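You operate a simulated robot arm through the tools that you are given. There is no shell and no other tool.

You are at the controls of a simulated robot arm. One attempt, no reset.

Task
Rebuild the valve on the valve block with the green plunger.
Fine: swing the clamp aside; coil, sleeve and black plunger go to their bays, the black one stays in OLD; sleeve, coil and clamp go back. Set down upright: black plunger.

Only the result counts: the job must be done as asked and must still hold three seconds after the hand-in. Knocking over, shifting, dropping, spilling or breaking anything else fails it.

Robot
A 6-joint arm with a fingered hand, fixed in place. Base frame: the origin is on the floor under the middle of its stand, x ahead of it, y to its left, z up. Lengths are in m, angles in rad, forces in N, time in s.
With the tool pointing down near the work surface it reaches from about 0.14 to 0.66 m from the base axis. Its first joint turns from -2.897 to 2.897 rad. Payload 4 kg.
The TCP is the grasp point between the finger pads, 0.026 m short of the fingertips. In the tool frame z runs along the fingers and y along their closing line. The gripper opens to 0.148 m; its body begins 0.073 m behind the TCP. The gripper is a hand of 3 fingers: y runs from the thumb to the fingers, the wrist lies at [0, 0, -0.239] in the tool frame, and closing takes about 1.5 s.
Orientation is that of the tool frame in the base frame, as a unit quaternion [x, y, z, w]. With the fingers straight down and closing along the base's y, the tool's x points along the base's -x, its y along +y and its z along -z.

Tools
- The arm moves only by the tool nudge_tool. Its argument "series" is text: rows parted by semicolons, each of 7 numbers parted by spaces: the shift along the tool's x, y, z in m, then the turn, a rotation vector about the tool's x, y, z in degrees, then the gripper command, from -1 (fully open) to 1 (shut), values between in proportion. In form: tx ty tz ax ay az fingers; .... A call has 1 to 20 rows; each row shifts and turns the commanded pose from where the row before left it, along the tool's axes as they then stand. A row lasts 0.2 s, in which the tool goes at most 0.05 m and 0.15 rad; a call with a longer step from one row to the next is refused whole, and so is a gripper value outside its range. Where a pose cannot be reached the arm comes as near as it can. A force on the tool above 60 N (or 10 N above the force at the start of the call, whichever is more), or a blocked arm, ends the call early, and 0.2 s more pass. Each finger travels about 0.153 m/s and halts on what it meets, pressing with about 23 N; the grip force reading is that of the motor and also rises with nothing between the fingers. The clock runs only during rows and for 0.2 s after the last one: add rows that do not move to give the fingers time. It gives the time, the measured TCP pose, the force on the tool (base axes), the opening and the grip force at its end, in the units of the frame above (readings bear some noise), with the torque about the TCP (base axes, N m) and any sound that the robot's microphone picked up.
- Cameras (640 x 400 px; columns grow to the right, rows downward): "scene" is fixed at [0.0507, -0.6507, 1.7057]; the picture's right is [0.85, -0.52, 0.00], its down [-0.28, -0.45, -0.85] and it looks along [0.44, 0.72, -0.53] (base axes); focal length 355 px, centre (320, 200). "wrist" rides on the gripper at [0.068, -0.039, -0.09] in the tool frame; the picture's right is [0.50, 0.87, 0.00], its down [-0.65, 0.38, -0.65] and it looks along [-0.57, 0.33, 0.76] (tool axes); focal length 222 px, centre (320, 200). There is no depth. A picture from a camera that has moved, and an enlarged one, comes with that camera's place and axes in the base frame and with its lens.
- snapshot(camera): a new picture of that camera. The clock stands still meanwhile.
- raise_lower(by): moves the trunk up (or, below 0, down) by that many m; the arm rides with it, the base frame stays. It gives what a move gives, with no picture.
- grasp_type(shape): the hand has 3 fingers and takes this shape, open, in about a second: jaw (thumb against the fingers, like two jaws); tri (thumb and two fingers); tip (a fingertip pinch); poke (one finger out to press); point (the index stretched); flat (the hand flat); cup (the hand cupped); fist (a fist). The gripper value then closes the fingers along that shape, each until it touches; the sizes above hold for jaw. It gives what a move gives, with no picture.
- close_up(camera, box): a new picture of the part [left, top, right, bottom] of that camera's present view, enlarged. The clock stands still meanwhile.
- close_job(): hands the job in; it is judged then, once.

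Nothing tells you positions but the pictures and the camera data. Unless the task says otherwise, let go and move clear before handing in.

The tools are called after "Emit:" by a JSON object that holds its "op" and its "data". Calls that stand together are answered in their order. nudge_tool: Moves the arm, as the interface text tells. Its arguments: {"type":"object","properties":{"series":{"type":"string"}},"required":["series"]} The other tools are called the same way: raise_lower (by) moves the trunk up or down; grasp_type (shape) gives the hand a shape; snapshot (camera) takes a picture; close_up (camera, box) takes an enlarged picture of a part of a camera's view; close_job () hands the job in.

At the start:

```text
time_s: 0.0
eef_pos: [0.3138, 0.1471, 1.3511]
tcp_rot: [-0.001, 1.0, 0.0, 0.0]
force: [-0.4, -0.4, -0.5]
torque: [0.0, 0.0, 0.0]
gripper_width: 0.1478
grasp_force: 0.1
shape: jaw
trunk travel left (down, up): [-0.275, 0.042]
```

scene: 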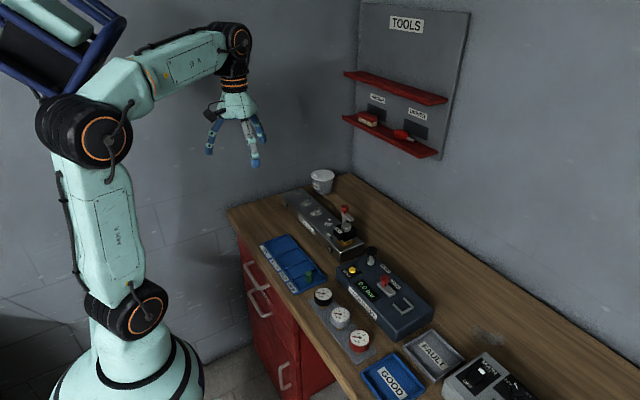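
wrist: 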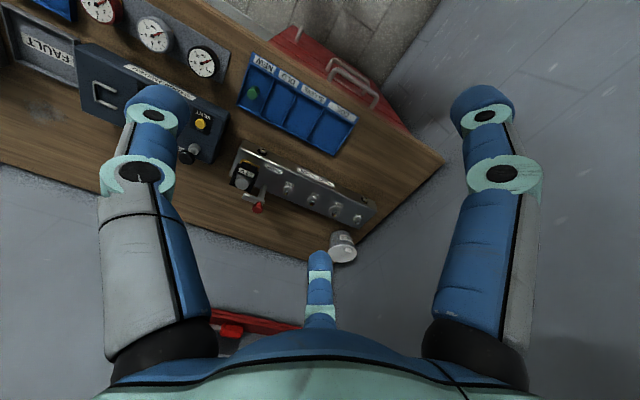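

I see a workbench with a valve block (metal manifold with a black coil and red-handled clamp), a blue tray with bays, and a test unit beside it. I'll take enlarged pictures first to find the parts.

Emit:
{"op": "close_up", "data": {"camera": "scene", "box": [240, 160, 400, 260]}}

Emit:
{"op": "close_up", "data": {"camera": "scene", "box": [310, 190, 390, 240]}}

Emit:
{"op": "close_up", "data": {"camera": "scene", "box": [250, 225, 346, 285]}}

Emit:
{"op": "close_up", "data": {"camera": "wrist", "box": [180, 40, 400, 260]}}

```text
4.00 times, centred on (320, 210) of scene
camera zoom: at [0.0507, -0.6507, 1.7057], right [0.85, -0.52, 0.0], down [-0.28, -0.45, -0.85], along [0.44, 0.72, -0.53], focal length 1420 px, centre (320, 160)
```

zoom: 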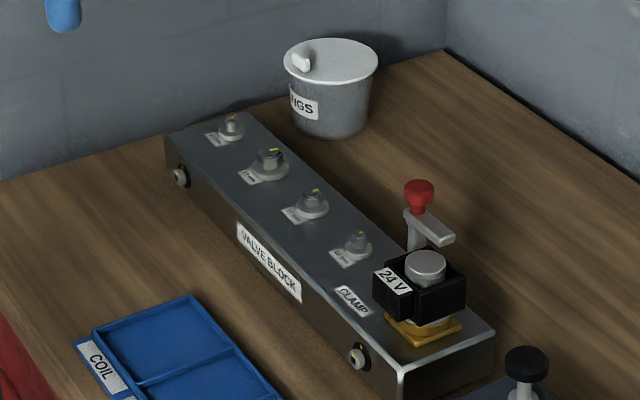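

```text
8.00 times, centred on (350, 215) of scene
camera zoom: at [0.0507, -0.6507, 1.7057], right [0.85, -0.52, 0.0], down [-0.28, -0.45, -0.85], along [0.44, 0.72, -0.53], focal length 2840 px, centre (80, 80)
```

zoom: 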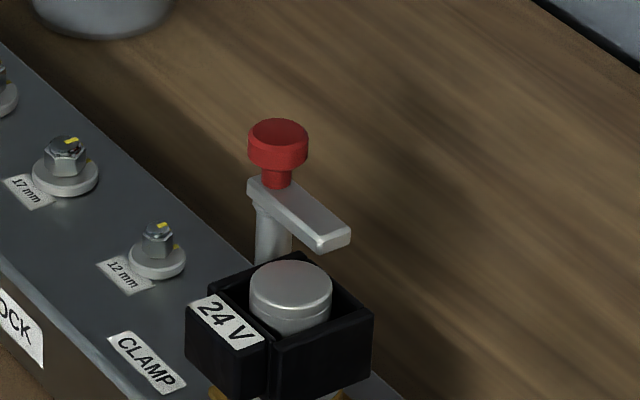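

```text
6.67 times, centred on (298, 255) of scene
camera zoom: at [0.0507, -0.6507, 1.7057], right [0.85, -0.52, 0.0], down [-0.28, -0.45, -0.85], along [0.44, 0.72, -0.53], focal length 2367 px, centre (467, -167)
```

zoom: 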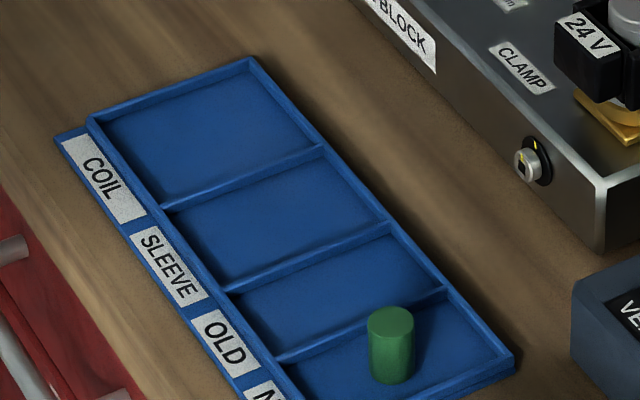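

```text
1.82 times, centred on (290, 150) of wrist
camera zoom: at [0.2456, 0.1079, 1.4401], right [-0.5, 0.87, 0.0], down [0.65, 0.38, 0.65], along [0.57, 0.33, -0.76], focal length 404 px, centre (374, 291)
```

zoom: 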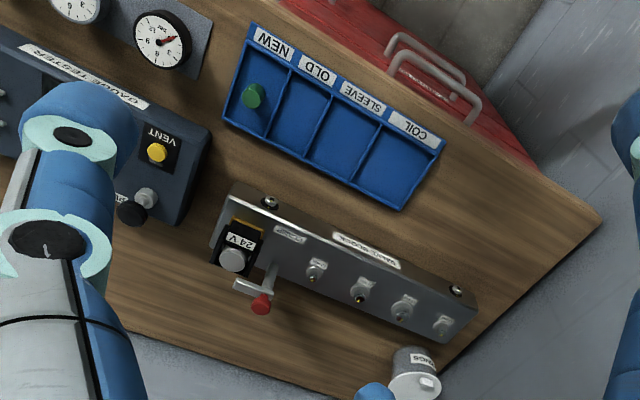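

The bench, tray and valve block sit ahead of the arm. I put the clamp knob near (0.65, 0.16, 1.04) and the sleeve cap near (0.61, 0.11, 1.02). Next I'll bring the wrist camera closer to look.

Emit:
{"op": "nudge_tool", "data": {"series": "-0.031 -0.01 0.025 0 0 0 -1; -0.031 -0.01 0.025 0 0 0 -1; -0.031 -0.01 0.025 0 0 0 -1; -0.031 -0.01 0.025 0 0 0 -1; -0.031 -0.01 0.025 0 0 0 -1; -0.031 -0.01 0.025 0 0 0 -1"}}

Emit:
{"op": "snapshot", "data": {"camera": "wrist"}}

Emit:
{"op": "snapshot", "data": {"camera": "scene"}}

```text
time_s: 1.4
eef_pos: [0.5011, 0.0869, 1.2]
tcp_rot: [0.0, 1.0, 0.0, 0.001]
force: [-0.6, 0.6, 0.0]
torque: [0.01, 0.0, 0.0]
gripper_width: 0.1483
grasp_force: 0.1
shape: jaw
trunk travel left (down, up): [-0.275, 0.042]
```

```text
taken
camera wrist: at [0.4343, 0.0475, 1.2895], right [-0.5, 0.87, 0.0], down [0.66, 0.38, 0.65], along [0.57, 0.33, -0.76], focal length 222 px, centre (320, 200)
```

wrist: 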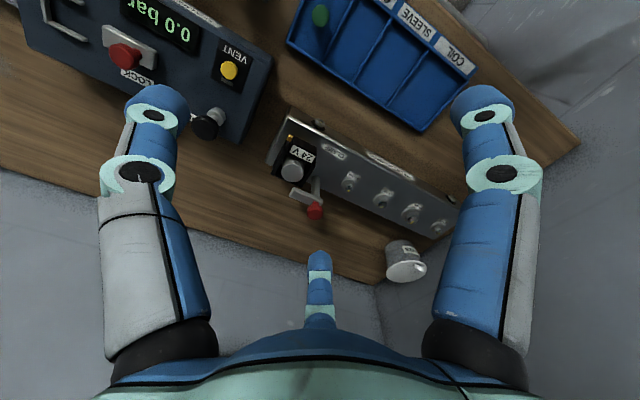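

```text
taken
```

scene: 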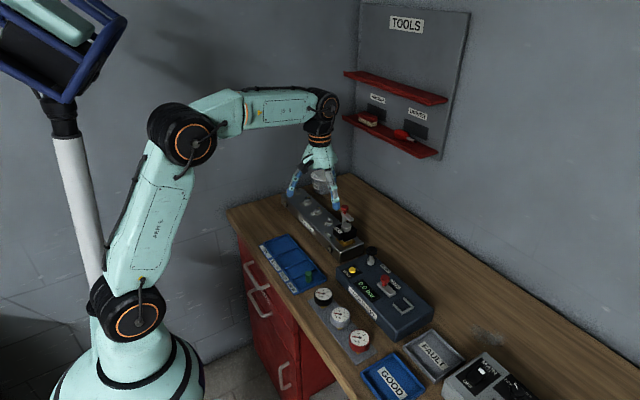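

Emit:
{"op": "close_up", "data": {"camera": "wrist", "box": [240, 90, 400, 250]}}

Emit:
{"op": "close_up", "data": {"camera": "wrist", "box": [260, 120, 340, 240]}}

Emit:
{"op": "close_up", "data": {"camera": "wrist", "box": [270, 0, 490, 140]}}

```text
2.50 times, centred on (320, 170) of wrist
camera zoom: at [0.4343, 0.0475, 1.2895], right [-0.5, 0.87, 0.0], down [0.66, 0.38, 0.65], along [0.57, 0.33, -0.76], focal length 555 px, centre (320, 275)
```

zoom: 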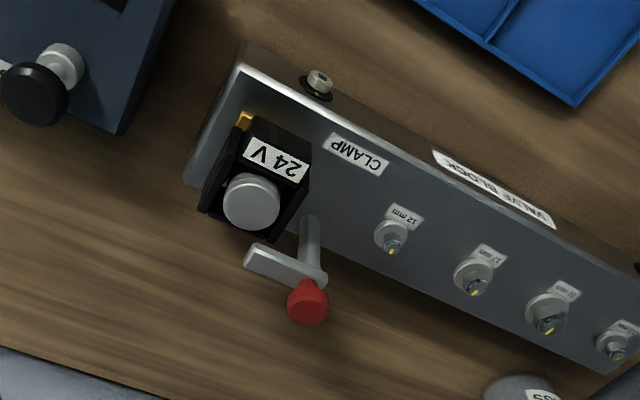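

```text
3.33 times, centred on (300, 180) of wrist
camera zoom: at [0.4343, 0.0475, 1.2895], right [-0.5, 0.87, 0.0], down [0.66, 0.38, 0.65], along [0.57, 0.33, -0.76], focal length 740 px, centre (387, 267)
```

zoom: 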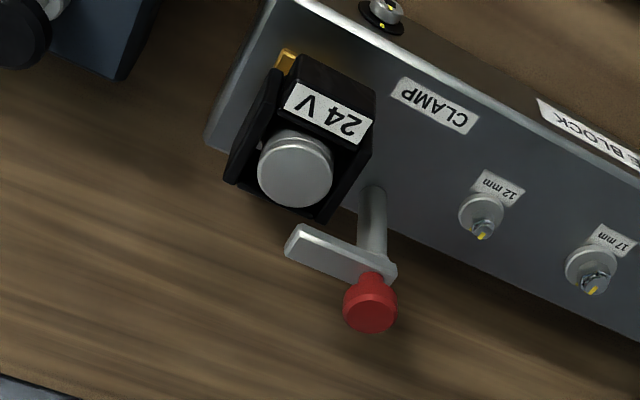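

```text
2.86 times, centred on (380, 70) of wrist
camera zoom: at [0.4343, 0.0475, 1.2895], right [-0.5, 0.87, 0.0], down [0.66, 0.38, 0.65], along [0.57, 0.33, -0.76], focal length 635 px, centre (149, 571)
```

zoom: 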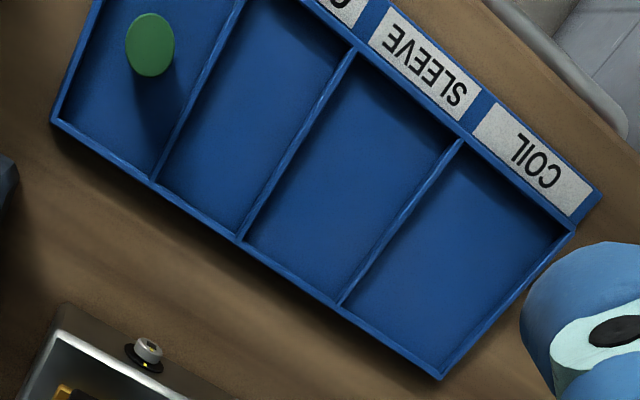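

The lever sits on the post behind the coil, but I can't yet tell how it relates to the coil. I'll get a closer view before touching anything.

Emit:
{"op": "nudge_tool", "data": {"series": "-0.018 -0.002 0.022 0 0 0 -1; -0.018 -0.002 0.022 0 0 0 -1; -0.018 -0.002 0.022 0 0 0 -1"}}

Emit:
{"op": "snapshot", "data": {"camera": "wrist"}}

Emit:
{"op": "close_up", "data": {"camera": "wrist", "box": [240, 110, 400, 260]}}

```text
time_s: 2.2
eef_pos: [0.5549, 0.0815, 1.135]
tcp_rot: [-0.001, 1.0, 0.001, 0.0]
force: [0.1, 0.4, 0.3]
torque: [0.02, 0.0, -0.02]
gripper_width: 0.1479
grasp_force: 0.0
shape: jaw
trunk travel left (down, up): [-0.275, 0.042]
```

```text
taken
camera wrist: at [0.4878, 0.0422, 1.2236], right [-0.5, 0.87, 0.0], down [0.66, 0.38, 0.65], along [0.57, 0.33, -0.76], focal length 222 px, centre (320, 200)
```

wrist: 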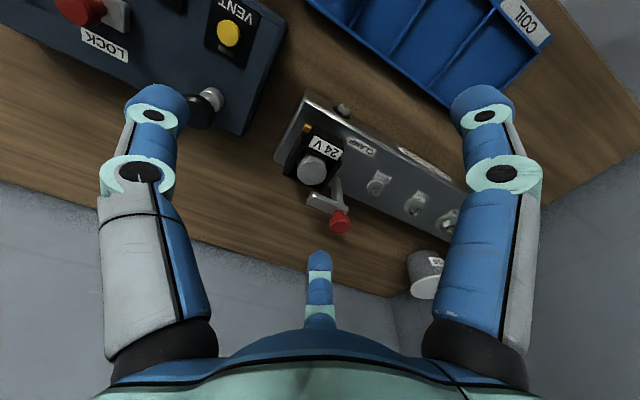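

```text
2.67 times, centred on (320, 185) of wrist
camera zoom: at [0.4878, 0.0422, 1.2236], right [-0.5, 0.87, 0.0], down [0.66, 0.38, 0.65], along [0.57, 0.33, -0.76], focal length 592 px, centre (320, 240)
```

zoom: 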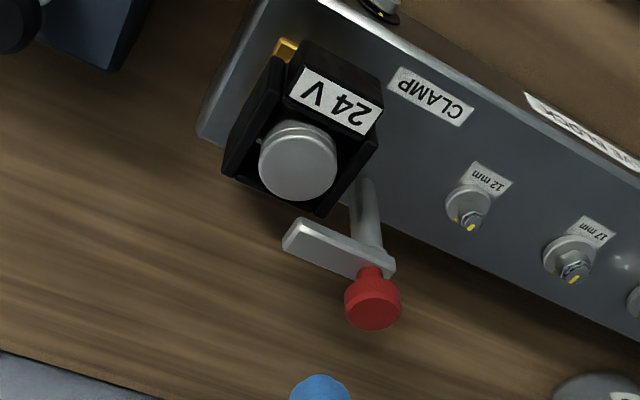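

Emit:
{"op": "close_up", "data": {"camera": "wrist", "box": [280, 110, 360, 190]}}

Emit:
{"op": "close_up", "data": {"camera": "wrist", "box": [280, 160, 360, 240]}}

Emit:
{"op": "close_up", "data": {"camera": "scene", "box": [325, 200, 365, 225]}}

Emit:
{"op": "close_up", "data": {"camera": "scene", "box": [325, 220, 365, 255]}}

```text
5.00 times, centred on (320, 150) of wrist
camera zoom: at [0.4878, 0.0422, 1.2236], right [-0.5, 0.87, 0.0], down [0.66, 0.38, 0.65], along [0.57, 0.33, -0.76], focal length 1111 px, centre (320, 450)
```

zoom: 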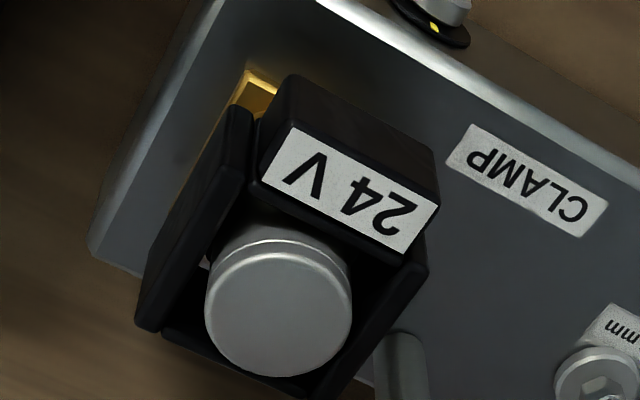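

```text
5.00 times, centred on (320, 200) of wrist
camera zoom: at [0.4878, 0.0422, 1.2236], right [-0.5, 0.87, 0.0], down [0.66, 0.38, 0.65], along [0.57, 0.33, -0.76], focal length 1111 px, centre (320, 200)
```

zoom: 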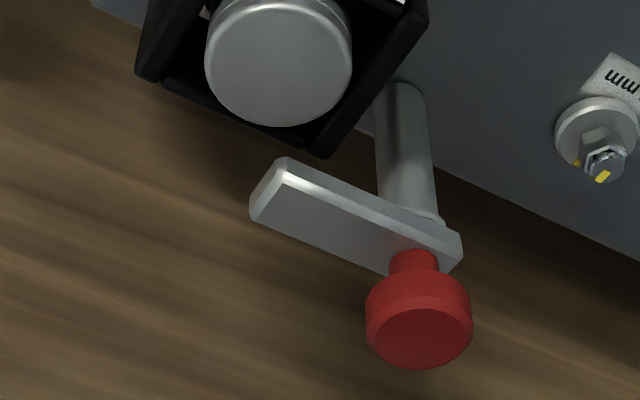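

```text
16.00 times, centred on (345, 212) of scene
camera zoom: at [0.0507, -0.6507, 1.7057], right [0.85, -0.52, 0.0], down [-0.28, -0.45, -0.85], along [0.44, 0.72, -0.53], focal length 5680 px, centre (-80, 0)
```

zoom: 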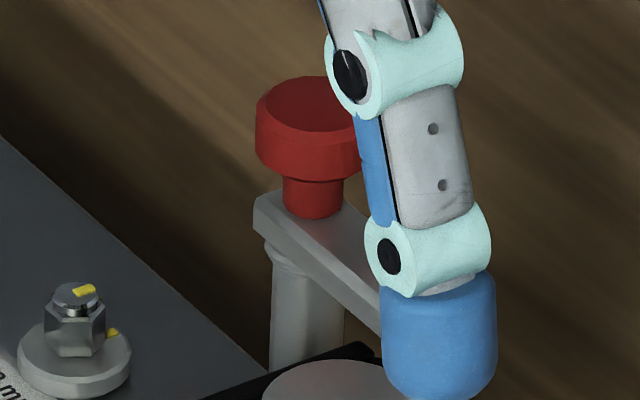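

```text
11.43 times, centred on (345, 238) of scene
camera zoom: at [0.0507, -0.6507, 1.7057], right [0.85, -0.52, 0.0], down [-0.28, -0.45, -0.85], along [0.44, 0.72, -0.53], focal length 4057 px, centre (34, -229)
```

zoom: 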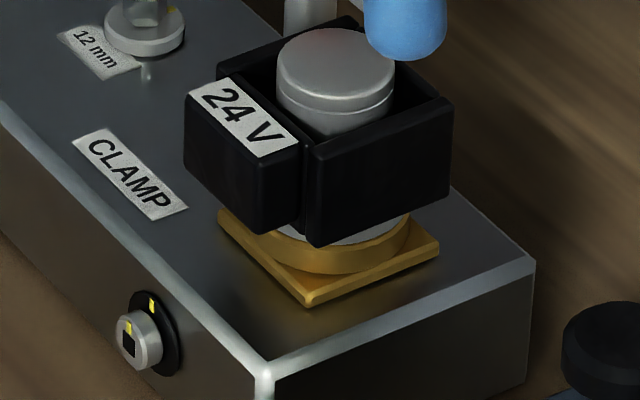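

The lever seems to lie over the coil's back edge, with the post at about (0.641, 0.157). The block top is about z 0.957. I'll try the tri shape, which should self-centre on the round knob, and see where the fingers sit.

Emit:
{"op": "grasp_type", "data": {"shape": "tri"}}

Emit:
{"op": "snapshot", "data": {"camera": "wrist"}}

Emit:
{"op": "close_up", "data": {"camera": "scene", "box": [260, 100, 420, 260]}}

```text
time_s: 3.1
eef_pos: [0.5531, 0.0807, 1.1362]
tcp_rot: [0.0, 1.0, 0.0, 0.0]
force: [-0.1, -0.1, 0.6]
torque: [0.02, 0.03, -0.03]
gripper_width: 0.1479
grasp_force: 0.0
shape: tri
trunk travel left (down, up): [-0.275, 0.042]
```

```text
taken
camera wrist: at [0.4865, 0.0423, 1.2243], right [-0.5, 0.87, 0.0], down [0.65, 0.38, 0.65], along [0.57, 0.33, -0.76], focal length 222 px, centre (320, 200)
```

wrist: 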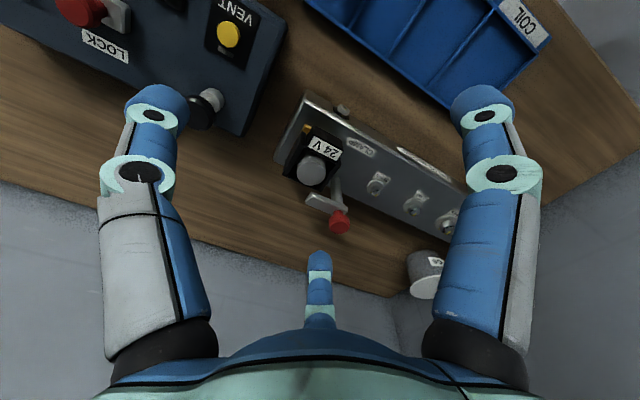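

```text
2.50 times, centred on (340, 180) of scene
camera zoom: at [0.0507, -0.6507, 1.7057], right [0.85, -0.52, 0.0], down [-0.28, -0.45, -0.85], along [0.44, 0.72, -0.53], focal length 888 px, centre (270, 250)
```

zoom: 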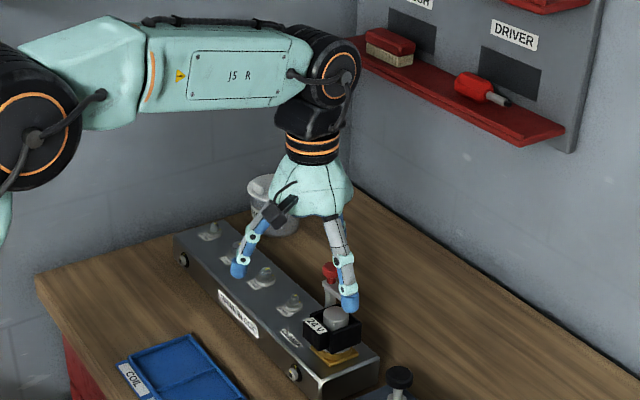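

In both shapes the open fingers sit 120° apart. I'll half-close the hand in free air in tri and then in jaw to see how the fingers converge.

Emit:
{"op": "nudge_tool", "data": {"series": "0.01 0 -0.02 0 0 0 0.3; 0 0 0 0 0 0 0.3; 0 0 0 0 0 0 0.3; 0 0 0 0 0 0 0.3"}}

Emit:
{"op": "snapshot", "data": {"camera": "wrist"}}

Emit:
{"op": "grasp_type", "data": {"shape": "jaw"}}

Emit:
{"op": "nudge_tool", "data": {"series": "0 0 0 0 0 0 0.3; 0 0 0 0 0 0 0.3; 0 0 0 0 0 0 0.3; 0 0 0 0 0 0 0.3"}}

Emit:
{"op": "snapshot", "data": {"camera": "wrist"}}

```text
time_s: 4.1
eef_pos: [0.5432, 0.0827, 1.1554]
tcp_rot: [0.0, 1.0, 0.0, 0.0]
force: [-0.1, 0.1, 0.1]
torque: [0.0, 0.0, 0.02]
gripper_width: 0.0524
grasp_force: 0.1
shape: tri
trunk travel left (down, up): [-0.275, 0.042]
```

```text
taken
camera wrist: at [0.4765, 0.0422, 1.2438], right [-0.5, 0.87, 0.0], down [0.65, 0.38, 0.65], along [0.57, 0.33, -0.76], focal length 222 px, centre (320, 200)
```

wrist: 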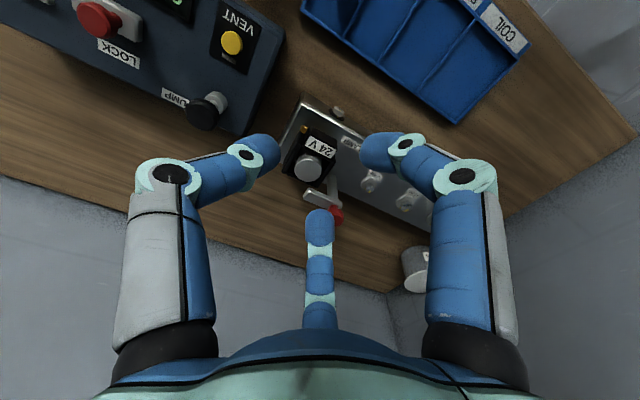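

```text
time_s: 5.0
eef_pos: [0.543, 0.0823, 1.1543]
tcp_rot: [0.0, 1.0, 0.001, 0.001]
force: [-0.1, 0.2, 0.2]
torque: [0.02, 0.07, 0.01]
gripper_width: 0.1479
grasp_force: 0.0
shape: jaw
trunk travel left (down, up): [-0.275, 0.042]
```

```text
time_s: 6.0
eef_pos: [0.5438, 0.0823, 1.1546]
tcp_rot: [0.0, 1.0, 0.0, 0.0]
force: [-0.3, 0.3, 0.0]
torque: [0.0, -0.02, -0.02]
gripper_width: 0.0519
grasp_force: 0.0
shape: jaw
trunk travel left (down, up): [-0.275, 0.042]
```

```text
taken
camera wrist: at [0.4764, 0.0422, 1.2438], right [-0.5, 0.87, 0.0], down [0.65, 0.38, 0.65], along [0.57, 0.33, -0.76], focal length 222 px, centre (320, 200)
```

wrist: 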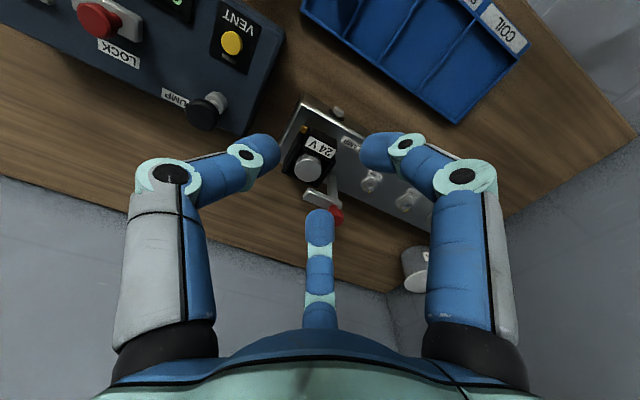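

Jaw and tri close identically: three radial fingers at 120°, with the thumb at tool −y. The knob top is near (0.641, 0.157, 1.053), so I'll move above it with the fingers half open and check alignment and reach.

Emit:
{"op": "nudge_tool", "data": {"series": "-0.0323 0.025 0.018 0 0 0 0; -0.0323 0.025 0.018 0 0 0 0; -0.0323 0.025 0.018 0 0 0 0"}}

Emit:
{"op": "snapshot", "data": {"camera": "wrist"}}

Emit:
{"op": "close_up", "data": {"camera": "scene", "box": [300, 150, 400, 250]}}

```text
time_s: 6.8
eef_pos: [0.6415, 0.1571, 1.1002]
tcp_rot: [0.0, 1.0, -0.001, -0.001]
force: [0.6, 0.3, -0.2]
torque: [0.03, 0.03, -0.03]
gripper_width: 0.0737
grasp_force: 0.1
shape: jaw
trunk travel left (down, up): [-0.275, 0.042]
```

```text
taken
camera wrist: at [0.5752, 0.1182, 1.189], right [-0.5, 0.87, 0.0], down [0.66, 0.38, 0.65], along [0.56, 0.33, -0.76], focal length 222 px, centre (320, 200)
```

wrist: 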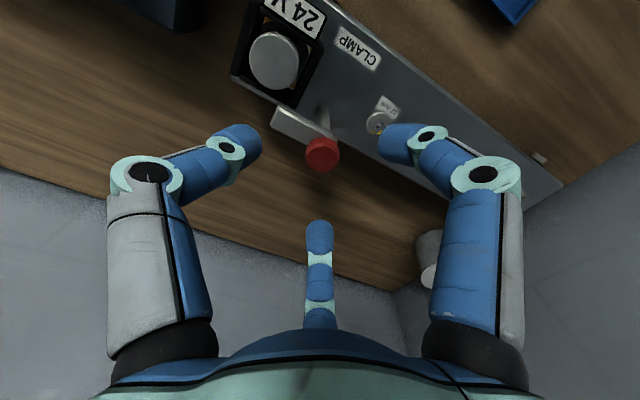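

```text
4.00 times, centred on (350, 200) of scene
camera zoom: at [0.0507, -0.6507, 1.7057], right [0.85, -0.52, 0.0], down [-0.28, -0.45, -0.85], along [0.44, 0.72, -0.53], focal length 1420 px, centre (200, 200)
```

zoom: 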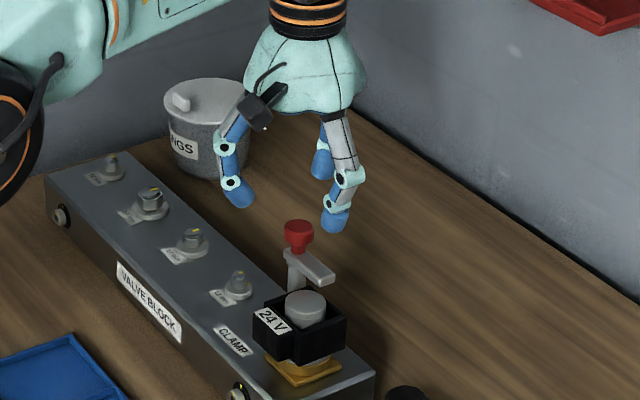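

Emit:
{"op": "close_up", "data": {"camera": "wrist", "box": [240, 90, 400, 190]}}

Emit:
{"op": "close_up", "data": {"camera": "scene", "box": [322, 197, 362, 222]}}

```text
4.00 times, centred on (320, 140) of wrist
camera zoom: at [0.5752, 0.1182, 1.189], right [-0.5, 0.87, 0.0], down [0.66, 0.38, 0.65], along [0.56, 0.33, -0.76], focal length 888 px, centre (320, 440)
```

zoom: 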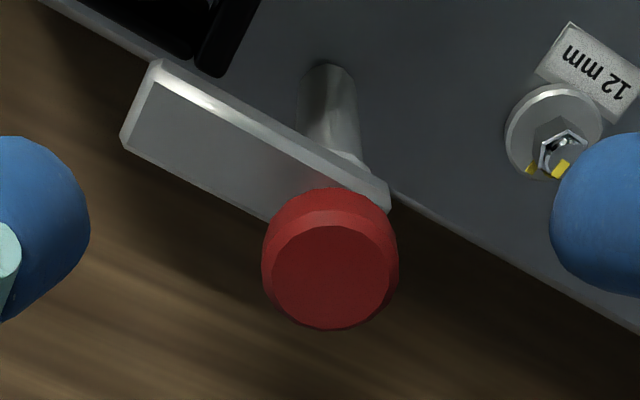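

```text
16.00 times, centred on (342, 210) of scene
camera zoom: at [0.0507, -0.6507, 1.7057], right [0.85, -0.52, 0.0], down [-0.28, -0.45, -0.85], along [0.44, 0.72, -0.53], focal length 5680 px, centre (-32, 48)
```

zoom: 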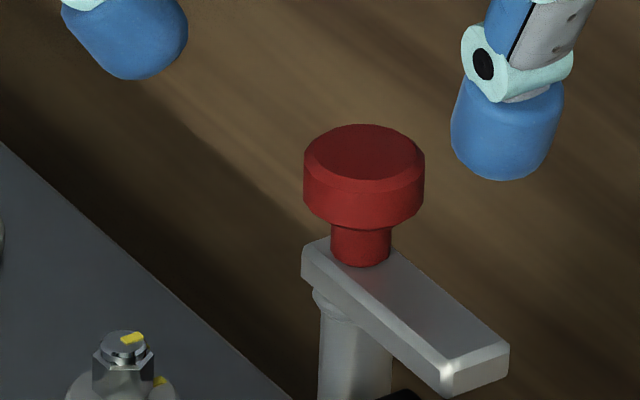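

The knob reads about (0.6435, 0.160, 1.051), radius about 13 mm. I'll descend around it, close the fingers, and check the grip before twisting.

Emit:
{"op": "nudge_tool", "data": {"series": "-0.002 0.003 0.014 0 0 0 0; 0 0 0.014 0 0 0 0; 0 0 0.012 0 0 0 0"}}

Emit:
{"op": "nudge_tool", "data": {"series": "0 0 0 0 0 0 0.3; 0 0 0 0 0 0 0.6; 0 0 0 0 0 0 0.75; 0 0 0 0 0 0 0.75; 0 0 0 0 0 0 0.75"}}

Emit:
{"op": "snapshot", "data": {"camera": "wrist"}}

Emit:
{"op": "close_up", "data": {"camera": "scene", "box": [310, 180, 374, 220]}}

```text
time_s: 7.6
eef_pos: [0.6419, 0.1593, 1.0609]
tcp_rot: [0.001, 1.0, 0.0, -0.001]
force: [0.5, 0.2, 0.1]
torque: [0.0, 0.0, 0.02]
gripper_width: 0.0736
grasp_force: 0.1
shape: jaw
trunk travel left (down, up): [-0.275, 0.042]
```

```text
time_s: 8.8
eef_pos: [0.6418, 0.1595, 1.0606]
tcp_rot: [0.0, 1.0, -0.001, 0.002]
force: [4.1, 2.3, 3.6]
torque: [0.06, -0.14, 0.01]
gripper_width: 0.02
grasp_force: 0.1
shape: jaw
trunk travel left (down, up): [-0.275, 0.042]
```

```text
taken
camera wrist: at [0.5751, 0.1204, 1.15], right [-0.5, 0.87, 0.0], down [0.65, 0.38, 0.65], along [0.57, 0.33, -0.76], focal length 222 px, centre (320, 200)
```

wrist: 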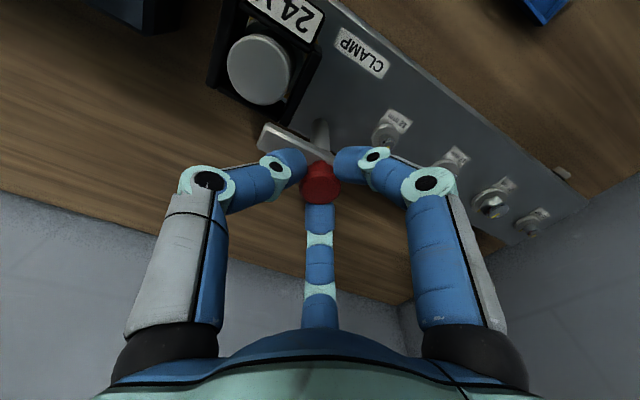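

```text
10.00 times, centred on (342, 200) of scene
camera zoom: at [0.0507, -0.6507, 1.7057], right [0.85, -0.52, 0.0], down [-0.28, -0.45, -0.85], along [0.44, 0.72, -0.53], focal length 3550 px, centre (100, 200)
```

zoom: 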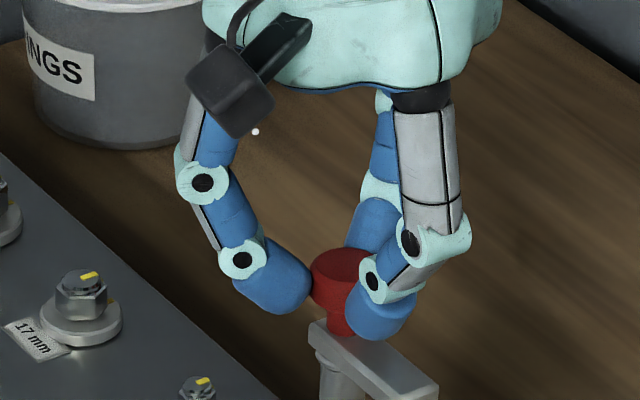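

Emit:
{"op": "nudge_tool", "data": {"series": "0 0 0 0 0 0 1; 0 0 0 0 0 0 1; 0 0 0 0 0 0 1; 0 0 0 0 0 0 1"}}

Emit:
{"op": "close_up", "data": {"camera": "wrist", "box": [240, 110, 400, 230]}}

Emit:
{"op": "close_up", "data": {"camera": "scene", "box": [318, 195, 366, 225]}}

```text
time_s: 9.8
eef_pos: [0.6416, 0.1593, 1.0606]
tcp_rot: [0.0, 1.0, 0.0, 0.0]
force: [-1.0, -0.5, -4.7]
torque: [0.01, 0.02, -0.02]
gripper_width: 0.0175
grasp_force: 23.1
shape: jaw
trunk travel left (down, up): [-0.275, 0.042]
```

```text
3.33 times, centred on (320, 170) of wrist
camera zoom: at [0.5749, 0.1202, 1.1494], right [-0.5, 0.87, 0.0], down [0.66, 0.38, 0.65], along [0.57, 0.33, -0.76], focal length 740 px, centre (320, 300)
```

zoom: 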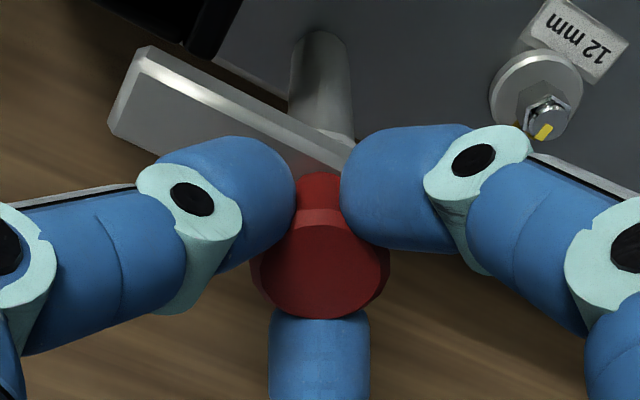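

```text
13.33 times, centred on (342, 210) of scene
camera zoom: at [0.0507, -0.6507, 1.7057], right [0.85, -0.52, 0.0], down [-0.28, -0.45, -0.85], along [0.44, 0.72, -0.53], focal length 4733 px, centre (27, 67)
```

zoom: 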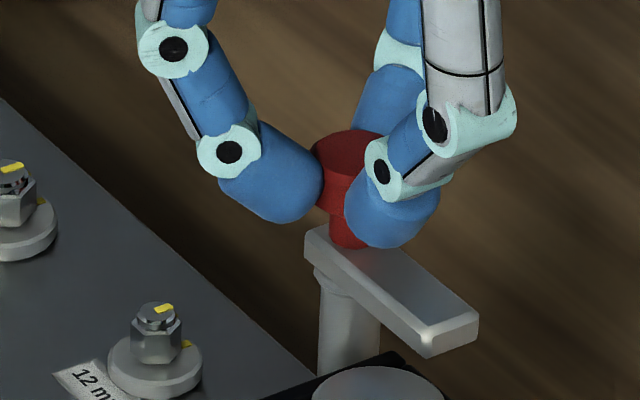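

The fingers hold the knob firmly (23 N). I'll start a small counter-clockwise twist (seen from above) to move the lever away from the coil.

Emit:
{"op": "nudge_tool", "data": {"series": "0 0 0 0 0 -6 1; 0 0 0 0 0 -8 1; 0 0 0 0 0 -8 1; 0 0 0 0 0 0 1"}}

Emit:
{"op": "close_up", "data": {"camera": "scene", "box": [310, 190, 374, 230]}}

Emit:
{"op": "snapshot", "data": {"camera": "wrist"}}

```text
time_s: 10.8
eef_pos: [0.6425, 0.1583, 1.0592]
tcp_rot: [-0.192, 0.981, 0.0, 0.0]
force: [2.5, -5.4, -7.0]
torque: [-0.15, -0.06, -0.05]
gripper_width: 0.0175
grasp_force: 22.9
shape: jaw
trunk travel left (down, up): [-0.275, 0.042]
```

```text
10.00 times, centred on (342, 210) of scene
camera zoom: at [0.0507, -0.6507, 1.7057], right [0.85, -0.52, 0.0], down [-0.28, -0.45, -0.85], along [0.44, 0.72, -0.53], focal length 3550 px, centre (100, 100)
```

zoom: 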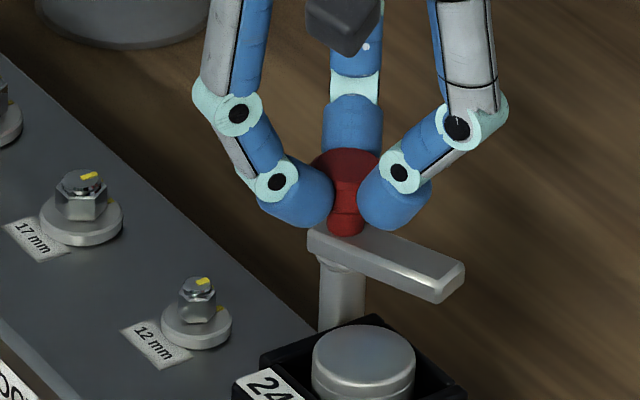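

```text
taken
camera wrist: at [0.5953, 0.0966, 1.1495], right [-0.79, 0.61, 0.0], down [0.46, 0.6, 0.65], along [0.4, 0.52, -0.76], focal length 222 px, centre (320, 200)
```

wrist: 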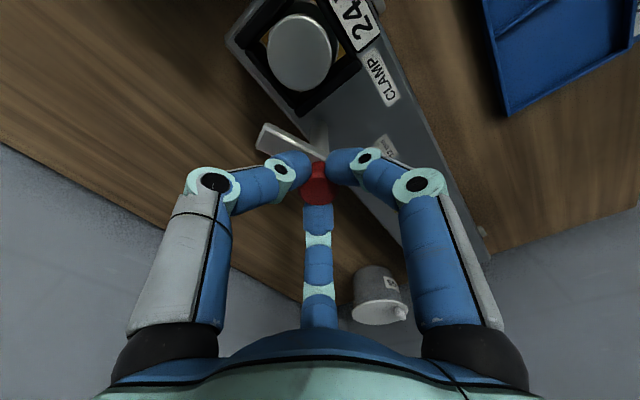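

The lever is turning with the hand. I'll keep going to about 90°.

Emit:
{"op": "nudge_tool", "data": {"series": "0 0 0 0 0 -8 1; 0 0 0 0 0 -8 1; 0 0 0 0 0 -8 1; 0 0 0 0 0 -8 1; 0 0 0 0 0 -8 1; 0 0 0 0 0 -8 1; 0 0 0 0 0 -8 1; 0 0 0 0 0 -8 1; 0 0 0 0 0 0 1"}}

Emit:
{"op": "close_up", "data": {"camera": "scene", "box": [310, 190, 374, 230]}}

Emit:
{"op": "snapshot", "data": {"camera": "wrist"}}

```text
time_s: 12.8
eef_pos: [0.6452, 0.1582, 1.0616]
tcp_rot: [-0.683, 0.731, 0.001, 0.001]
force: [19.2, -6.8, 0.8]
torque: [-0.14, -0.55, -0.08]
gripper_width: 0.0179
grasp_force: 22.9
shape: jaw
trunk travel left (down, up): [-0.275, 0.042]
```

```text
10.00 times, centred on (342, 210) of scene
camera zoom: at [0.0507, -0.6507, 1.7057], right [0.85, -0.52, 0.0], down [-0.28, -0.45, -0.85], along [0.44, 0.72, -0.53], focal length 3550 px, centre (100, 100)
```

zoom: 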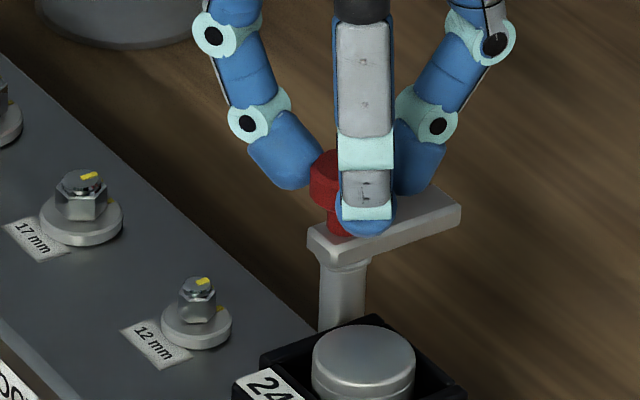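

```text
taken
camera wrist: at [0.6792, 0.088, 1.1494], right [-0.9, -0.44, 0.0], down [-0.33, 0.68, 0.65], along [-0.29, 0.59, -0.76], focal length 222 px, centre (320, 200)
```

wrist: 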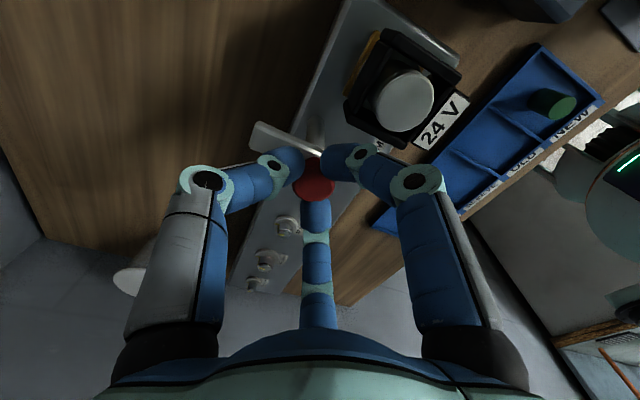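

The lever now points along +x, clear of the coil. I'll release the knob, rise, and turn the hand back to look at the result.

Emit:
{"op": "nudge_tool", "data": {"series": "0 0 0 0 0 0 0.6; 0 0 0 0 0 0 0.2; 0 0 0 0 0 0 0; 0 0 0 0 0 0 0; 0 0 -0.02 0 0 0 0; 0 0 -0.03 0 0 0 0; 0 0 -0.04 0 0 0 0; 0 0 -0.04 0 0 0 0"}}

Emit:
{"op": "close_up", "data": {"camera": "scene", "box": [310, 190, 374, 240]}}

Emit:
{"op": "snapshot", "data": {"camera": "wrist"}}

```text
time_s: 14.6
eef_pos: [0.6276, 0.1568, 1.1562]
tcp_rot: [-0.682, 0.731, 0.001, 0.0]
force: [0.1, 0.1, 0.4]
torque: [-0.03, -0.01, 0.0]
gripper_width: 0.0738
grasp_force: 0.0
shape: jaw
out of reach, approached as far as the arm can: row 7, 8
trunk travel left (down, up): [-0.275, 0.042]
```

```text
8.00 times, centred on (342, 215) of scene
camera zoom: at [0.0507, -0.6507, 1.7057], right [0.85, -0.52, 0.0], down [-0.28, -0.45, -0.85], along [0.44, 0.72, -0.53], focal length 2840 px, centre (144, 80)
```

zoom: 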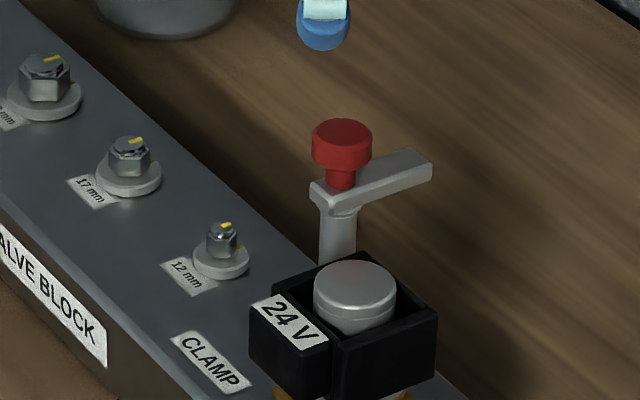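

```text
taken
camera wrist: at [0.6633, 0.0864, 1.2444], right [-0.9, -0.44, 0.0], down [-0.33, 0.68, 0.65], along [-0.29, 0.59, -0.76], focal length 222 px, centre (320, 200)
```

wrist: 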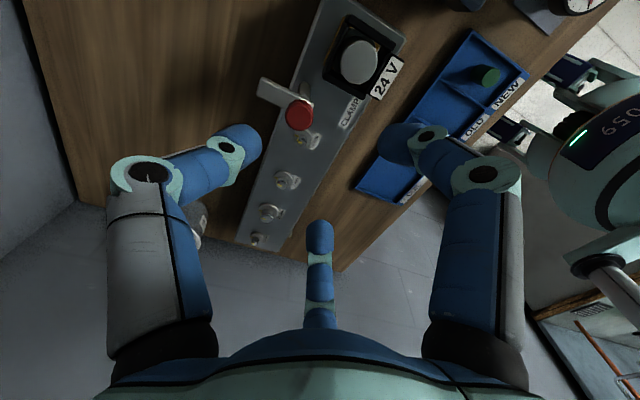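

The clamp is aside. This vantage also gives a good opposite view, so I'll measure the coil, lever and tray from here.

Emit:
{"op": "close_up", "data": {"camera": "wrist", "box": [250, 10, 410, 130]}}

Emit:
{"op": "close_up", "data": {"camera": "wrist", "box": [340, 20, 540, 200]}}

```text
3.33 times, centred on (330, 70) of wrist
camera zoom: at [0.6633, 0.0864, 1.2444], right [-0.9, -0.44, 0.0], down [-0.33, 0.68, 0.65], along [-0.29, 0.59, -0.76], focal length 740 px, centre (287, 633)
```

zoom: 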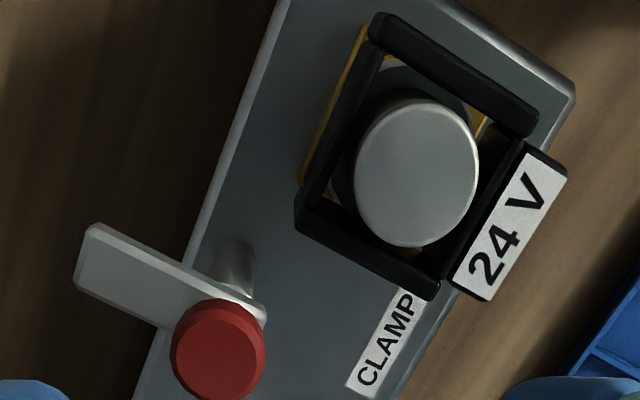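

```text
2.22 times, centred on (440, 110) of wrist
camera zoom: at [0.6633, 0.0864, 1.2444], right [-0.9, -0.44, 0.0], down [-0.33, 0.68, 0.65], along [-0.29, 0.59, -0.76], focal length 494 px, centre (53, 400)
```

zoom: 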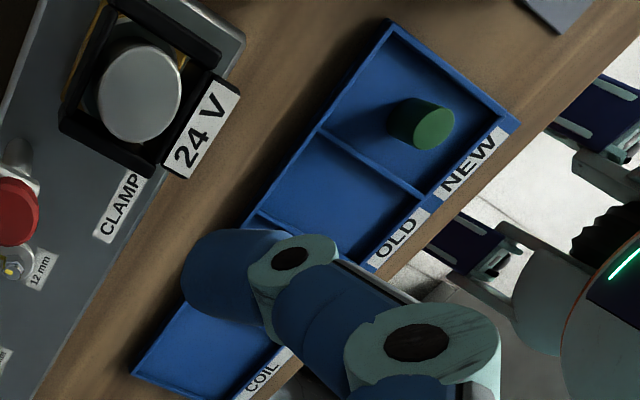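

The coil frame is about a 50 mm square centred near (0.6155, 0.105), with its top around 1.003, and the cap is centred at about (0.615, 0.104). I'll turn the hand so the fingers point at 0°, 120° and 240°, missing the post and lever, and move above the coil.

Emit:
{"op": "nudge_tool", "data": {"series": "0 0 0 0 0 -4 -0.35; 0.02 0.008 0.02 0 0 0 -0.35; 0.02 0.008 0.02 0 0 0 -0.35; 0 0 0 0 0 0 -0.35"}}

Emit:
{"op": "snapshot", "data": {"camera": "wrist"}}

```text
time_s: 15.6
eef_pos: [0.6133, 0.1165, 1.1149]
tcp_rot: [0.707, -0.707, 0.001, -0.001]
force: [-0.2, 0.2, -0.5]
torque: [0.01, 0.01, -0.01]
gripper_width: 0.0996
grasp_force: 0.0
shape: jaw
trunk travel left (down, up): [-0.275, 0.042]
```

```text
taken
camera wrist: at [0.6527, 0.0486, 1.2056], right [-0.87, -0.5, 0.0], down [-0.38, 0.66, 0.65], along [-0.33, 0.57, -0.76], focal length 222 px, centre (320, 200)
```

wrist: 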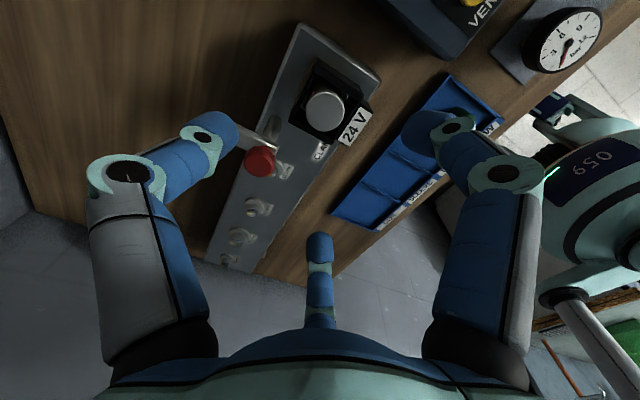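

Emit:
{"op": "nudge_tool", "data": {"series": "0.0115 -0.006 0.02 0 0 0 -0.35; 0 0 0 0 0 0 -0.35"}}

Emit:
{"op": "close_up", "data": {"camera": "wrist", "box": [240, 60, 400, 180]}}

Emit:
{"op": "close_up", "data": {"camera": "scene", "box": [300, 170, 390, 250]}}

```text
time_s: 16.2
eef_pos: [0.6191, 0.1058, 1.0956]
tcp_rot: [-0.707, 0.707, -0.001, 0.0]
force: [-0.2, -0.7, -0.3]
torque: [0.0, 0.01, -0.02]
gripper_width: 0.0994
grasp_force: 0.0
shape: jaw
trunk travel left (down, up): [-0.275, 0.042]
```

```text
3.33 times, centred on (320, 120) of wrist
camera zoom: at [0.6585, 0.0375, 1.1854], right [-0.87, -0.5, 0.0], down [-0.38, 0.65, 0.65], along [-0.33, 0.57, -0.76], focal length 740 px, centre (320, 467)
```

zoom: 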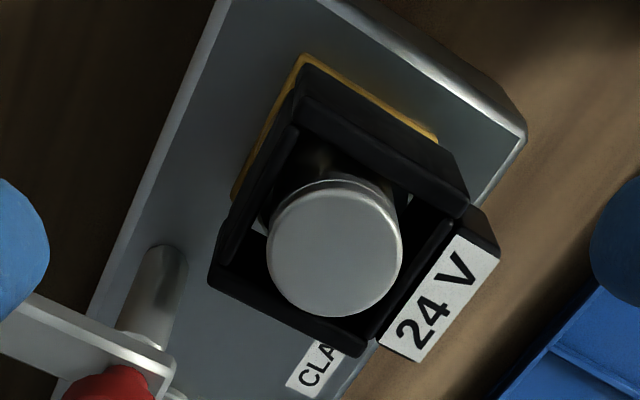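

```text
5.00 times, centred on (345, 210) of scene
camera zoom: at [0.0507, -0.6507, 1.7057], right [0.85, -0.52, 0.0], down [-0.28, -0.45, -0.85], along [0.44, 0.72, -0.53], focal length 1775 px, centre (195, 150)
```

zoom: 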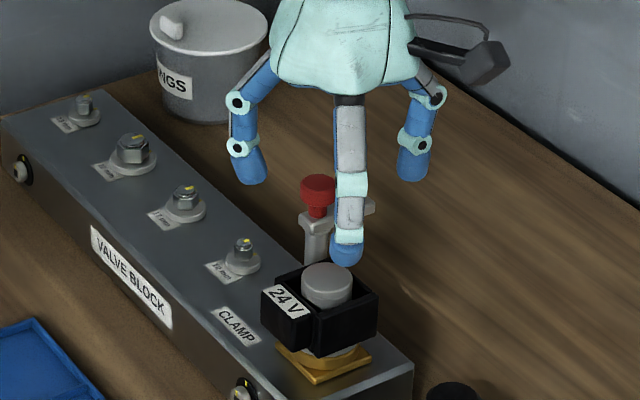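

The hand is aligned over the coil. I'll descend with the fingers outside the coil, then check before closing.

Emit:
{"op": "nudge_tool", "data": {"series": "0 0 0.022 0 0 0 -0.35; 0 0 0.022 0 0 0 -0.35; 0 0 0.022 0 0 0 -0.35; 0 0 0.022 0 0 0 -0.35"}}

Emit:
{"op": "snapshot", "data": {"camera": "wrist"}}

Emit:
{"op": "close_up", "data": {"camera": "scene", "box": [310, 190, 390, 250]}}

```text
time_s: 17.2
eef_pos: [0.6202, 0.1034, 1.0076]
tcp_rot: [0.707, -0.707, 0.0, -0.001]
force: [-0.1, 0.2, -0.6]
torque: [0.01, -0.05, 0.0]
gripper_width: 0.0998
grasp_force: 0.1
shape: jaw
trunk travel left (down, up): [-0.275, 0.042]
```

```text
taken
camera wrist: at [0.6599, 0.0368, 1.0971], right [-0.87, -0.5, 0.0], down [-0.38, 0.66, 0.65], along [-0.33, 0.57, -0.76], focal length 222 px, centre (320, 200)
```

wrist: 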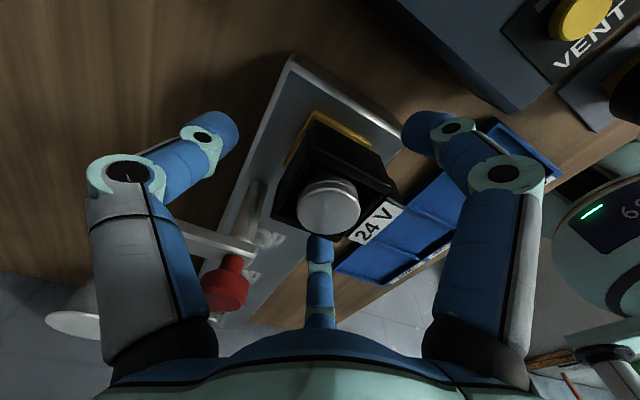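

```text
6.67 times, centred on (350, 220) of scene
camera zoom: at [0.0507, -0.6507, 1.7057], right [0.85, -0.52, 0.0], down [-0.28, -0.45, -0.85], along [0.44, 0.72, -0.53], focal length 2367 px, centre (120, 67)
```

zoom: 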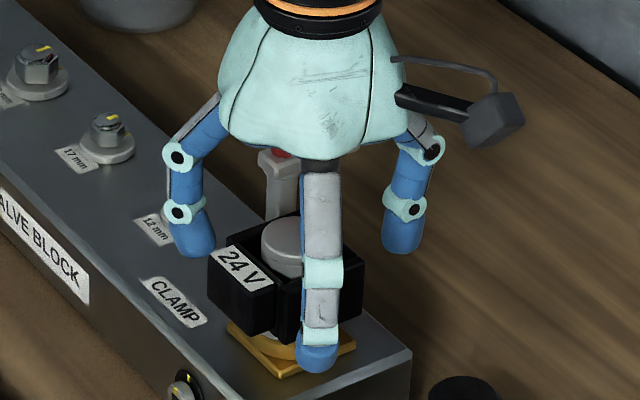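

Emit:
{"op": "nudge_tool", "data": {"series": "-0.0015 0 -0.006 0 0 0 -0.35; 0 0 0 0 0 0 0; 0 0 0 0 0 0 0.3; 0 0 0 0 0 0 0.6; 0 0 0 0 0 0 1; 0 0 0 0 0 0 1; 0 0 0 0 0 0 1; 0 0 0 0 0 0 1"}}

Emit:
{"op": "snapshot", "data": {"camera": "wrist"}}

Emit:
{"op": "close_up", "data": {"camera": "scene", "box": [310, 190, 390, 250]}}

```text
time_s: 19.0
eef_pos: [0.6197, 0.1054, 1.014]
tcp_rot: [-0.707, 0.707, 0.0, 0.0]
force: [0.8, -0.4, -0.7]
torque: [-0.03, -0.02, 0.0]
gripper_width: 0.0463
grasp_force: 22.9
shape: jaw
trunk travel left (down, up): [-0.275, 0.042]
```

```text
taken
camera wrist: at [0.6593, 0.0385, 1.1032], right [-0.87, -0.5, 0.0], down [-0.38, 0.66, 0.65], along [-0.33, 0.57, -0.76], focal length 222 px, centre (320, 200)
```

wrist: 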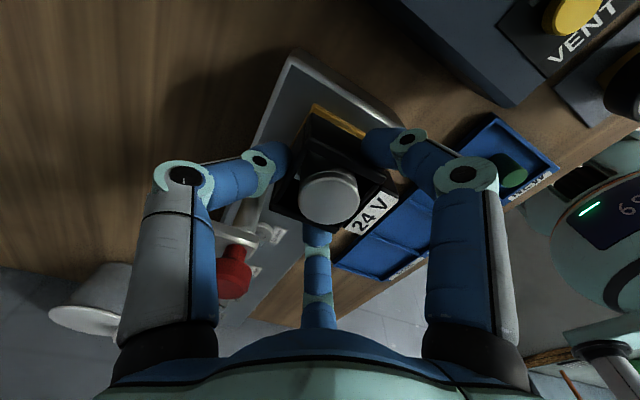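

```text
6.67 times, centred on (350, 220) of scene
camera zoom: at [0.0507, -0.6507, 1.7057], right [0.85, -0.52, 0.0], down [-0.28, -0.45, -0.85], along [0.44, 0.72, -0.53], focal length 2367 px, centre (120, 67)
```

zoom: 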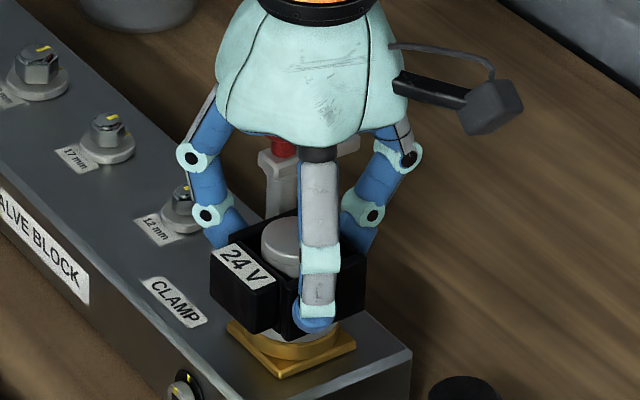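

The coil is gripped at 23 N. I'll lift a little and see whether the sleeve stays behind.

Emit:
{"op": "nudge_tool", "data": {"series": "0 0 -0.006 0 0 0 1; 0 0 -0.006 0 0 0 1; 0 0 0 0 0 0 1"}}

Emit:
{"op": "close_up", "data": {"camera": "scene", "box": [310, 190, 390, 250]}}

Emit:
{"op": "close_up", "data": {"camera": "wrist", "box": [240, 90, 420, 240]}}

```text
time_s: 19.8
eef_pos: [0.6189, 0.1066, 1.0262]
tcp_rot: [0.708, -0.707, 0.0, 0.0]
force: [-0.2, -0.5, -0.4]
torque: [0.03, -0.03, -0.01]
gripper_width: 0.0464
grasp_force: 23.0
shape: jaw
trunk travel left (down, up): [-0.275, 0.042]
```

```text
6.67 times, centred on (350, 220) of scene
camera zoom: at [0.0507, -0.6507, 1.7057], right [0.85, -0.52, 0.0], down [-0.28, -0.45, -0.85], along [0.44, 0.72, -0.53], focal length 2367 px, centre (120, 67)
```

zoom: 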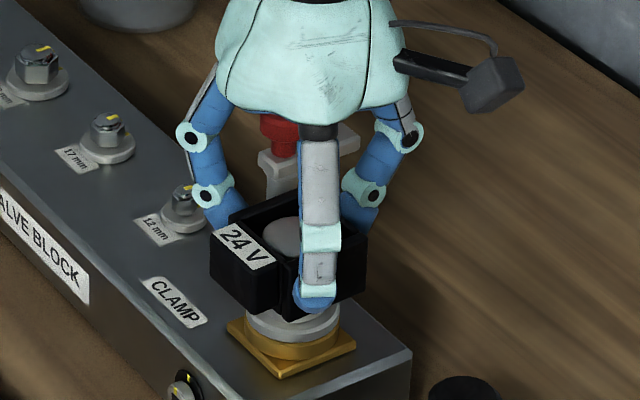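

```text
2.67 times, centred on (330, 165) of wrist
camera zoom: at [0.659, 0.0385, 1.1154], right [-0.87, -0.5, 0.0], down [-0.38, 0.65, 0.65], along [-0.33, 0.57, -0.76], focal length 592 px, centre (293, 293)
```

zoom: 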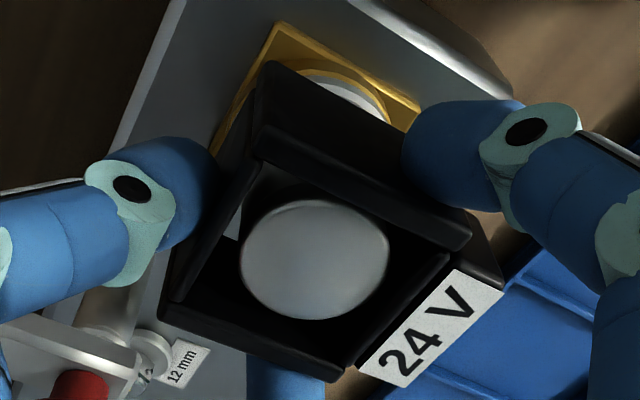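

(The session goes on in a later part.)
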